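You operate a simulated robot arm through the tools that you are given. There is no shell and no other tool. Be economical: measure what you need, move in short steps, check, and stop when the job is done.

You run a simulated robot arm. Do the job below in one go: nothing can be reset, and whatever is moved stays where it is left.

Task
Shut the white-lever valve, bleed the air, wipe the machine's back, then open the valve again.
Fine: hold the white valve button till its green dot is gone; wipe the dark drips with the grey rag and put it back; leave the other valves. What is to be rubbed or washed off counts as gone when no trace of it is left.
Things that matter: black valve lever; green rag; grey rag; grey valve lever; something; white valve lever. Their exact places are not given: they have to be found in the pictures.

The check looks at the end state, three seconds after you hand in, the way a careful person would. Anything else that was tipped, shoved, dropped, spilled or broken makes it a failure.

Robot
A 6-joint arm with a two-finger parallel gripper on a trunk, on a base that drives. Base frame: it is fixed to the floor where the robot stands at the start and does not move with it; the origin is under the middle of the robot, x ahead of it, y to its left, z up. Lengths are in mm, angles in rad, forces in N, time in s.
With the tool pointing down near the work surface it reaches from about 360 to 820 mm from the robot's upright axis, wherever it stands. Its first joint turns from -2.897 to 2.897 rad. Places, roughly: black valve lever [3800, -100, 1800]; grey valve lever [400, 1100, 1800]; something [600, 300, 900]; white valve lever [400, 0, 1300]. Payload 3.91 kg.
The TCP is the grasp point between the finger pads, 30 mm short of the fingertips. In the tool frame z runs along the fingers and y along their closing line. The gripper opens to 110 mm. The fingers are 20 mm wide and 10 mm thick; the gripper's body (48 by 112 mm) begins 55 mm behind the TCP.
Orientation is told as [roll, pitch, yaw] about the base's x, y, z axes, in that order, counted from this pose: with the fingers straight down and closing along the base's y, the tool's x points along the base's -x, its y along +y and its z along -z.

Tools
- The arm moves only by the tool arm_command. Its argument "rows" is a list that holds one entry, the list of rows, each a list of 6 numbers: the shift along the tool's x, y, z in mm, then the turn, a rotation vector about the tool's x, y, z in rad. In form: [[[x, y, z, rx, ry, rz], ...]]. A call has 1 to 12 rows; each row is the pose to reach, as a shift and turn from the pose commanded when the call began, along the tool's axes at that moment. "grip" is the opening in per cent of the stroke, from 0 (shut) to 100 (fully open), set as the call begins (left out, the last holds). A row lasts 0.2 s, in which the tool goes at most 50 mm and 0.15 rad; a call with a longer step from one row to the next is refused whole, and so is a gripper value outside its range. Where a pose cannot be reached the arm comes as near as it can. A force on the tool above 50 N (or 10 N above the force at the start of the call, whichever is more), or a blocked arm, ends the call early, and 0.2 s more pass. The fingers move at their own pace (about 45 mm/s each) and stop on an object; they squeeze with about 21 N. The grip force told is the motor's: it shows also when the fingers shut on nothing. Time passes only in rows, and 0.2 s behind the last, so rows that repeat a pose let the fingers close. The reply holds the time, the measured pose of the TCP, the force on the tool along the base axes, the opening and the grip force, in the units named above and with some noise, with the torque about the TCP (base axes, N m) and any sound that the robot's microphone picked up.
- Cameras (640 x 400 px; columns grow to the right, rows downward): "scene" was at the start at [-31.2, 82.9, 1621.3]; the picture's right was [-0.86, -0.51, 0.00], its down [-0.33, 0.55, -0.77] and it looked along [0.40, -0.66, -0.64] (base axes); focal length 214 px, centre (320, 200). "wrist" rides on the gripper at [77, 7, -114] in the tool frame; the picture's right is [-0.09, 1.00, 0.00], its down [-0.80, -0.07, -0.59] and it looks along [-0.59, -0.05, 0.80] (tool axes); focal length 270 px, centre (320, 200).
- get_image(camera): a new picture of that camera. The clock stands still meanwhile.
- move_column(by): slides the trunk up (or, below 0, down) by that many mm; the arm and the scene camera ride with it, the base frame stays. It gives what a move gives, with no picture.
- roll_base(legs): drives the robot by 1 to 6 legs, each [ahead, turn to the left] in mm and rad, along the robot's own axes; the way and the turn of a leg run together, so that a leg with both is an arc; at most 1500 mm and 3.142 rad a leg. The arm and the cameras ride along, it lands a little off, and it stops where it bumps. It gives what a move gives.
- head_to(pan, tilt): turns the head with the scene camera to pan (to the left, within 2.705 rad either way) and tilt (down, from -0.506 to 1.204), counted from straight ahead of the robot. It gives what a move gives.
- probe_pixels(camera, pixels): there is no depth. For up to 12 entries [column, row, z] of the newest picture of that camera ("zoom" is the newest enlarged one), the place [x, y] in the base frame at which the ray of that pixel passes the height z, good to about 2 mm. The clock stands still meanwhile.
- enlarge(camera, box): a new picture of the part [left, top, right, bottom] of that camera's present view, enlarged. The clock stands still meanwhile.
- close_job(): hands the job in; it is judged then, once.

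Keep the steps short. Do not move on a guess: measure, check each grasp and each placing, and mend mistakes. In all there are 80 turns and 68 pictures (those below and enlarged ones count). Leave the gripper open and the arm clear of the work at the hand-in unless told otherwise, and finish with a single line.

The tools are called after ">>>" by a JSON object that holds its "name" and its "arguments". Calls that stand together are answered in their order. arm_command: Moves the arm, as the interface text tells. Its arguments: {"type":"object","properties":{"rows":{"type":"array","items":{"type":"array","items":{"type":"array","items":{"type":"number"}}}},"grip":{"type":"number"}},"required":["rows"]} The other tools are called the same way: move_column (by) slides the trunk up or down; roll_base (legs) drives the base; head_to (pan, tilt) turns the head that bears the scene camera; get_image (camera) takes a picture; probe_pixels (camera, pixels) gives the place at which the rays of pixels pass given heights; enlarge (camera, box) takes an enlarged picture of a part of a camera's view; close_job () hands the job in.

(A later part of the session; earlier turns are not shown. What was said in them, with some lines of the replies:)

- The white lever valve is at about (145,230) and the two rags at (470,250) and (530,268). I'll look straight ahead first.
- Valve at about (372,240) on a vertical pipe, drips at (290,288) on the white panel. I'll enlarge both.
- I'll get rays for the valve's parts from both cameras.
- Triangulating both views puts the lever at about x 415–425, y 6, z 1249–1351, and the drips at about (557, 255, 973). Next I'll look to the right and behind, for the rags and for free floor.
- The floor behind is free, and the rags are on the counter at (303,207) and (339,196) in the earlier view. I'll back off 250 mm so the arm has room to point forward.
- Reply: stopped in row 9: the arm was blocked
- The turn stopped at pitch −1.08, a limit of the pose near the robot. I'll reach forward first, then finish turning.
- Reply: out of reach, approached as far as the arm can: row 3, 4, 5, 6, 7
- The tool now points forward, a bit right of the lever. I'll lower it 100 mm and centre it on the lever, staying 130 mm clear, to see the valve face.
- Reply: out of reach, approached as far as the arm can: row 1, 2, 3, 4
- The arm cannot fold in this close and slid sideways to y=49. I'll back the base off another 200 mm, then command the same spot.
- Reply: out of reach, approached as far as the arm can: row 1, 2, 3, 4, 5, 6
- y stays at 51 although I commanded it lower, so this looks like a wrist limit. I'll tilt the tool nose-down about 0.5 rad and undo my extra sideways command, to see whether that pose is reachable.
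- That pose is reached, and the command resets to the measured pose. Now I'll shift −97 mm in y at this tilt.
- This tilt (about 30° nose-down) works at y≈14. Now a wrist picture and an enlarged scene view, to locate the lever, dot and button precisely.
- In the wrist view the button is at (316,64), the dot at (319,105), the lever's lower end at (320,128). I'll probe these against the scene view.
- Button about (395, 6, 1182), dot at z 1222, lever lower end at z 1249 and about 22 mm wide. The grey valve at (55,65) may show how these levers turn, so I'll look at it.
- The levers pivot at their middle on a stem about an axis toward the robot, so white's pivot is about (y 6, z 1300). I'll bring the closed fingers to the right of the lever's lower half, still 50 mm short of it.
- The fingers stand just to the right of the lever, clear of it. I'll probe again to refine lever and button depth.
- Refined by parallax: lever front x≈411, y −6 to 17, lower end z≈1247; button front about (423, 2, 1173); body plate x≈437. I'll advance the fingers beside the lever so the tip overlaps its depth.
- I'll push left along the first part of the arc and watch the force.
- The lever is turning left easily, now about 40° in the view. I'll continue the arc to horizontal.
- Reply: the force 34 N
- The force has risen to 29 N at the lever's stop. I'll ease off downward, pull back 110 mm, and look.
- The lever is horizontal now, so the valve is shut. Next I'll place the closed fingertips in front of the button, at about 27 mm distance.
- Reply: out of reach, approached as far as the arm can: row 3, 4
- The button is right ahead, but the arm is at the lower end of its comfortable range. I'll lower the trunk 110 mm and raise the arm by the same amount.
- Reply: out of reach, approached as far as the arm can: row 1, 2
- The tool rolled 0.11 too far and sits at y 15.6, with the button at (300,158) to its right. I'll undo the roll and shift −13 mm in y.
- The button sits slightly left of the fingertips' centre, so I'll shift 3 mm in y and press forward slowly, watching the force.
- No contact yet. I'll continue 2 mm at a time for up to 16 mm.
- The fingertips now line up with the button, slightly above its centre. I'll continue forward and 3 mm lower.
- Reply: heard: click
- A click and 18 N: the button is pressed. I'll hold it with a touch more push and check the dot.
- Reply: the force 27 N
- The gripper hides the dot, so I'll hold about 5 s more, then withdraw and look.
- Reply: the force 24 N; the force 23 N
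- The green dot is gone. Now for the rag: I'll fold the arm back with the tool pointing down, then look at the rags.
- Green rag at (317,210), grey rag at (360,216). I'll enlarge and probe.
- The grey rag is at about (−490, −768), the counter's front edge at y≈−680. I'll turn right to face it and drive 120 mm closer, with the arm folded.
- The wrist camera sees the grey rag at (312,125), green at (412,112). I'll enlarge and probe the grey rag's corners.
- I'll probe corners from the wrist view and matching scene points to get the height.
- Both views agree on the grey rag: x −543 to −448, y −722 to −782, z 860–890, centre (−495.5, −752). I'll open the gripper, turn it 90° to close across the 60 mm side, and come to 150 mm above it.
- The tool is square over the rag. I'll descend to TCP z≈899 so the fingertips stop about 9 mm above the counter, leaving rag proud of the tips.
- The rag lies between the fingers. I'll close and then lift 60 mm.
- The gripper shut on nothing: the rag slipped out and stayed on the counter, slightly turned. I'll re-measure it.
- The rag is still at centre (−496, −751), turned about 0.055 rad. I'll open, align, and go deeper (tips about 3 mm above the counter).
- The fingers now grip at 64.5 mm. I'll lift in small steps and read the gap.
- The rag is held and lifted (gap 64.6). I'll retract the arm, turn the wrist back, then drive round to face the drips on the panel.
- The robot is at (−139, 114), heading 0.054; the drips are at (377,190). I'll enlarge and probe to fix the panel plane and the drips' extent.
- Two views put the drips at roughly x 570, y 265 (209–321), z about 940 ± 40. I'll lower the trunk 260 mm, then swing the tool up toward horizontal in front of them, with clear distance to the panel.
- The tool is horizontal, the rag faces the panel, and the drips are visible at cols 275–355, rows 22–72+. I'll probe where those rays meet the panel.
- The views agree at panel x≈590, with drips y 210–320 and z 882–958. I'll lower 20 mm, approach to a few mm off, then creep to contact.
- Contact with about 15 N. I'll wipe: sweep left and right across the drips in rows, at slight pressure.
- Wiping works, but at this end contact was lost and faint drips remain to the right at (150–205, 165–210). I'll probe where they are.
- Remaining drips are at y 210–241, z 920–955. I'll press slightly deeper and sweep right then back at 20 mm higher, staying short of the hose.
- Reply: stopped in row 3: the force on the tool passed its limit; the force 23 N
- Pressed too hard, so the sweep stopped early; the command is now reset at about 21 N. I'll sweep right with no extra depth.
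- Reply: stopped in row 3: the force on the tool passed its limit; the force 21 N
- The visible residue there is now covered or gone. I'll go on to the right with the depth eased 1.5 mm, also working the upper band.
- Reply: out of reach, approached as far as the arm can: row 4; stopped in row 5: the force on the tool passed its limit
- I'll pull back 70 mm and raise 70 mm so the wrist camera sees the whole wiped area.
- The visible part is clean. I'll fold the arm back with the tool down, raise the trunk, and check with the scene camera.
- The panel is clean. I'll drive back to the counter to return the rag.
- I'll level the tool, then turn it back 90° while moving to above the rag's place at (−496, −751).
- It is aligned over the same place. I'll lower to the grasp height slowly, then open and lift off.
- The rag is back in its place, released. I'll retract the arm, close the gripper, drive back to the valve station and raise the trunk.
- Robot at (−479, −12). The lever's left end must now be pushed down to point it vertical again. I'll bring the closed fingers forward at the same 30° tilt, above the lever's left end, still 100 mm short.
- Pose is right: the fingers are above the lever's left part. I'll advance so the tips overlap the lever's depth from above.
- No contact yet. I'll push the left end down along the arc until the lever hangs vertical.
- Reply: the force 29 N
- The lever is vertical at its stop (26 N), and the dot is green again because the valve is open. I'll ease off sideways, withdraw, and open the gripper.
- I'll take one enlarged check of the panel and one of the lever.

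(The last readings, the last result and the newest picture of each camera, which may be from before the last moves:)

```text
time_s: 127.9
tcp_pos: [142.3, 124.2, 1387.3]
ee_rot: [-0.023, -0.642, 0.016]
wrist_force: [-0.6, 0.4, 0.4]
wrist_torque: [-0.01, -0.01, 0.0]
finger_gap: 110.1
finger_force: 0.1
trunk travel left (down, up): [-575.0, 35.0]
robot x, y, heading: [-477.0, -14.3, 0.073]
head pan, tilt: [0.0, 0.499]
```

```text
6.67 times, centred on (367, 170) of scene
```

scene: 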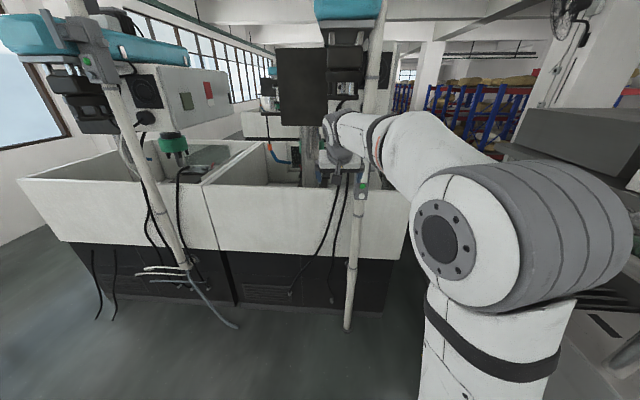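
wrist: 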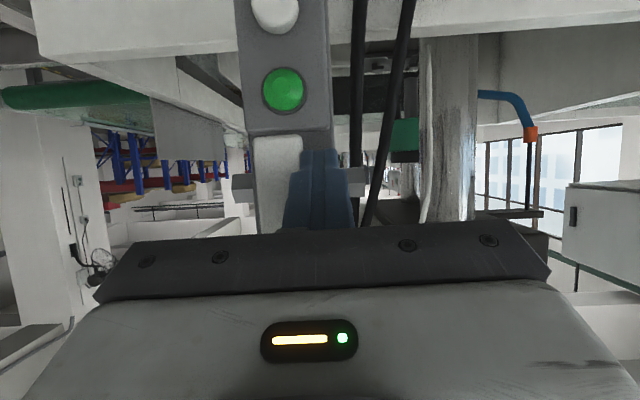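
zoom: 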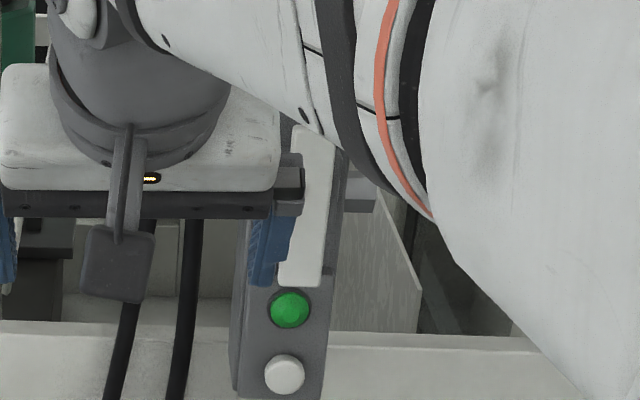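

The lever is upright along the pipe, the panel is clean, the rag is back, and the gripper is open and clear. Handing in.

>>> {"name": "close_job", "arguments": {}}

```text
The job is handed in.
```

I shut the white-lever valve, held its button until the green dot was gone, wiped the drips off with the grey rag, put the rag back and opened the valve again; the other valves were not touched.
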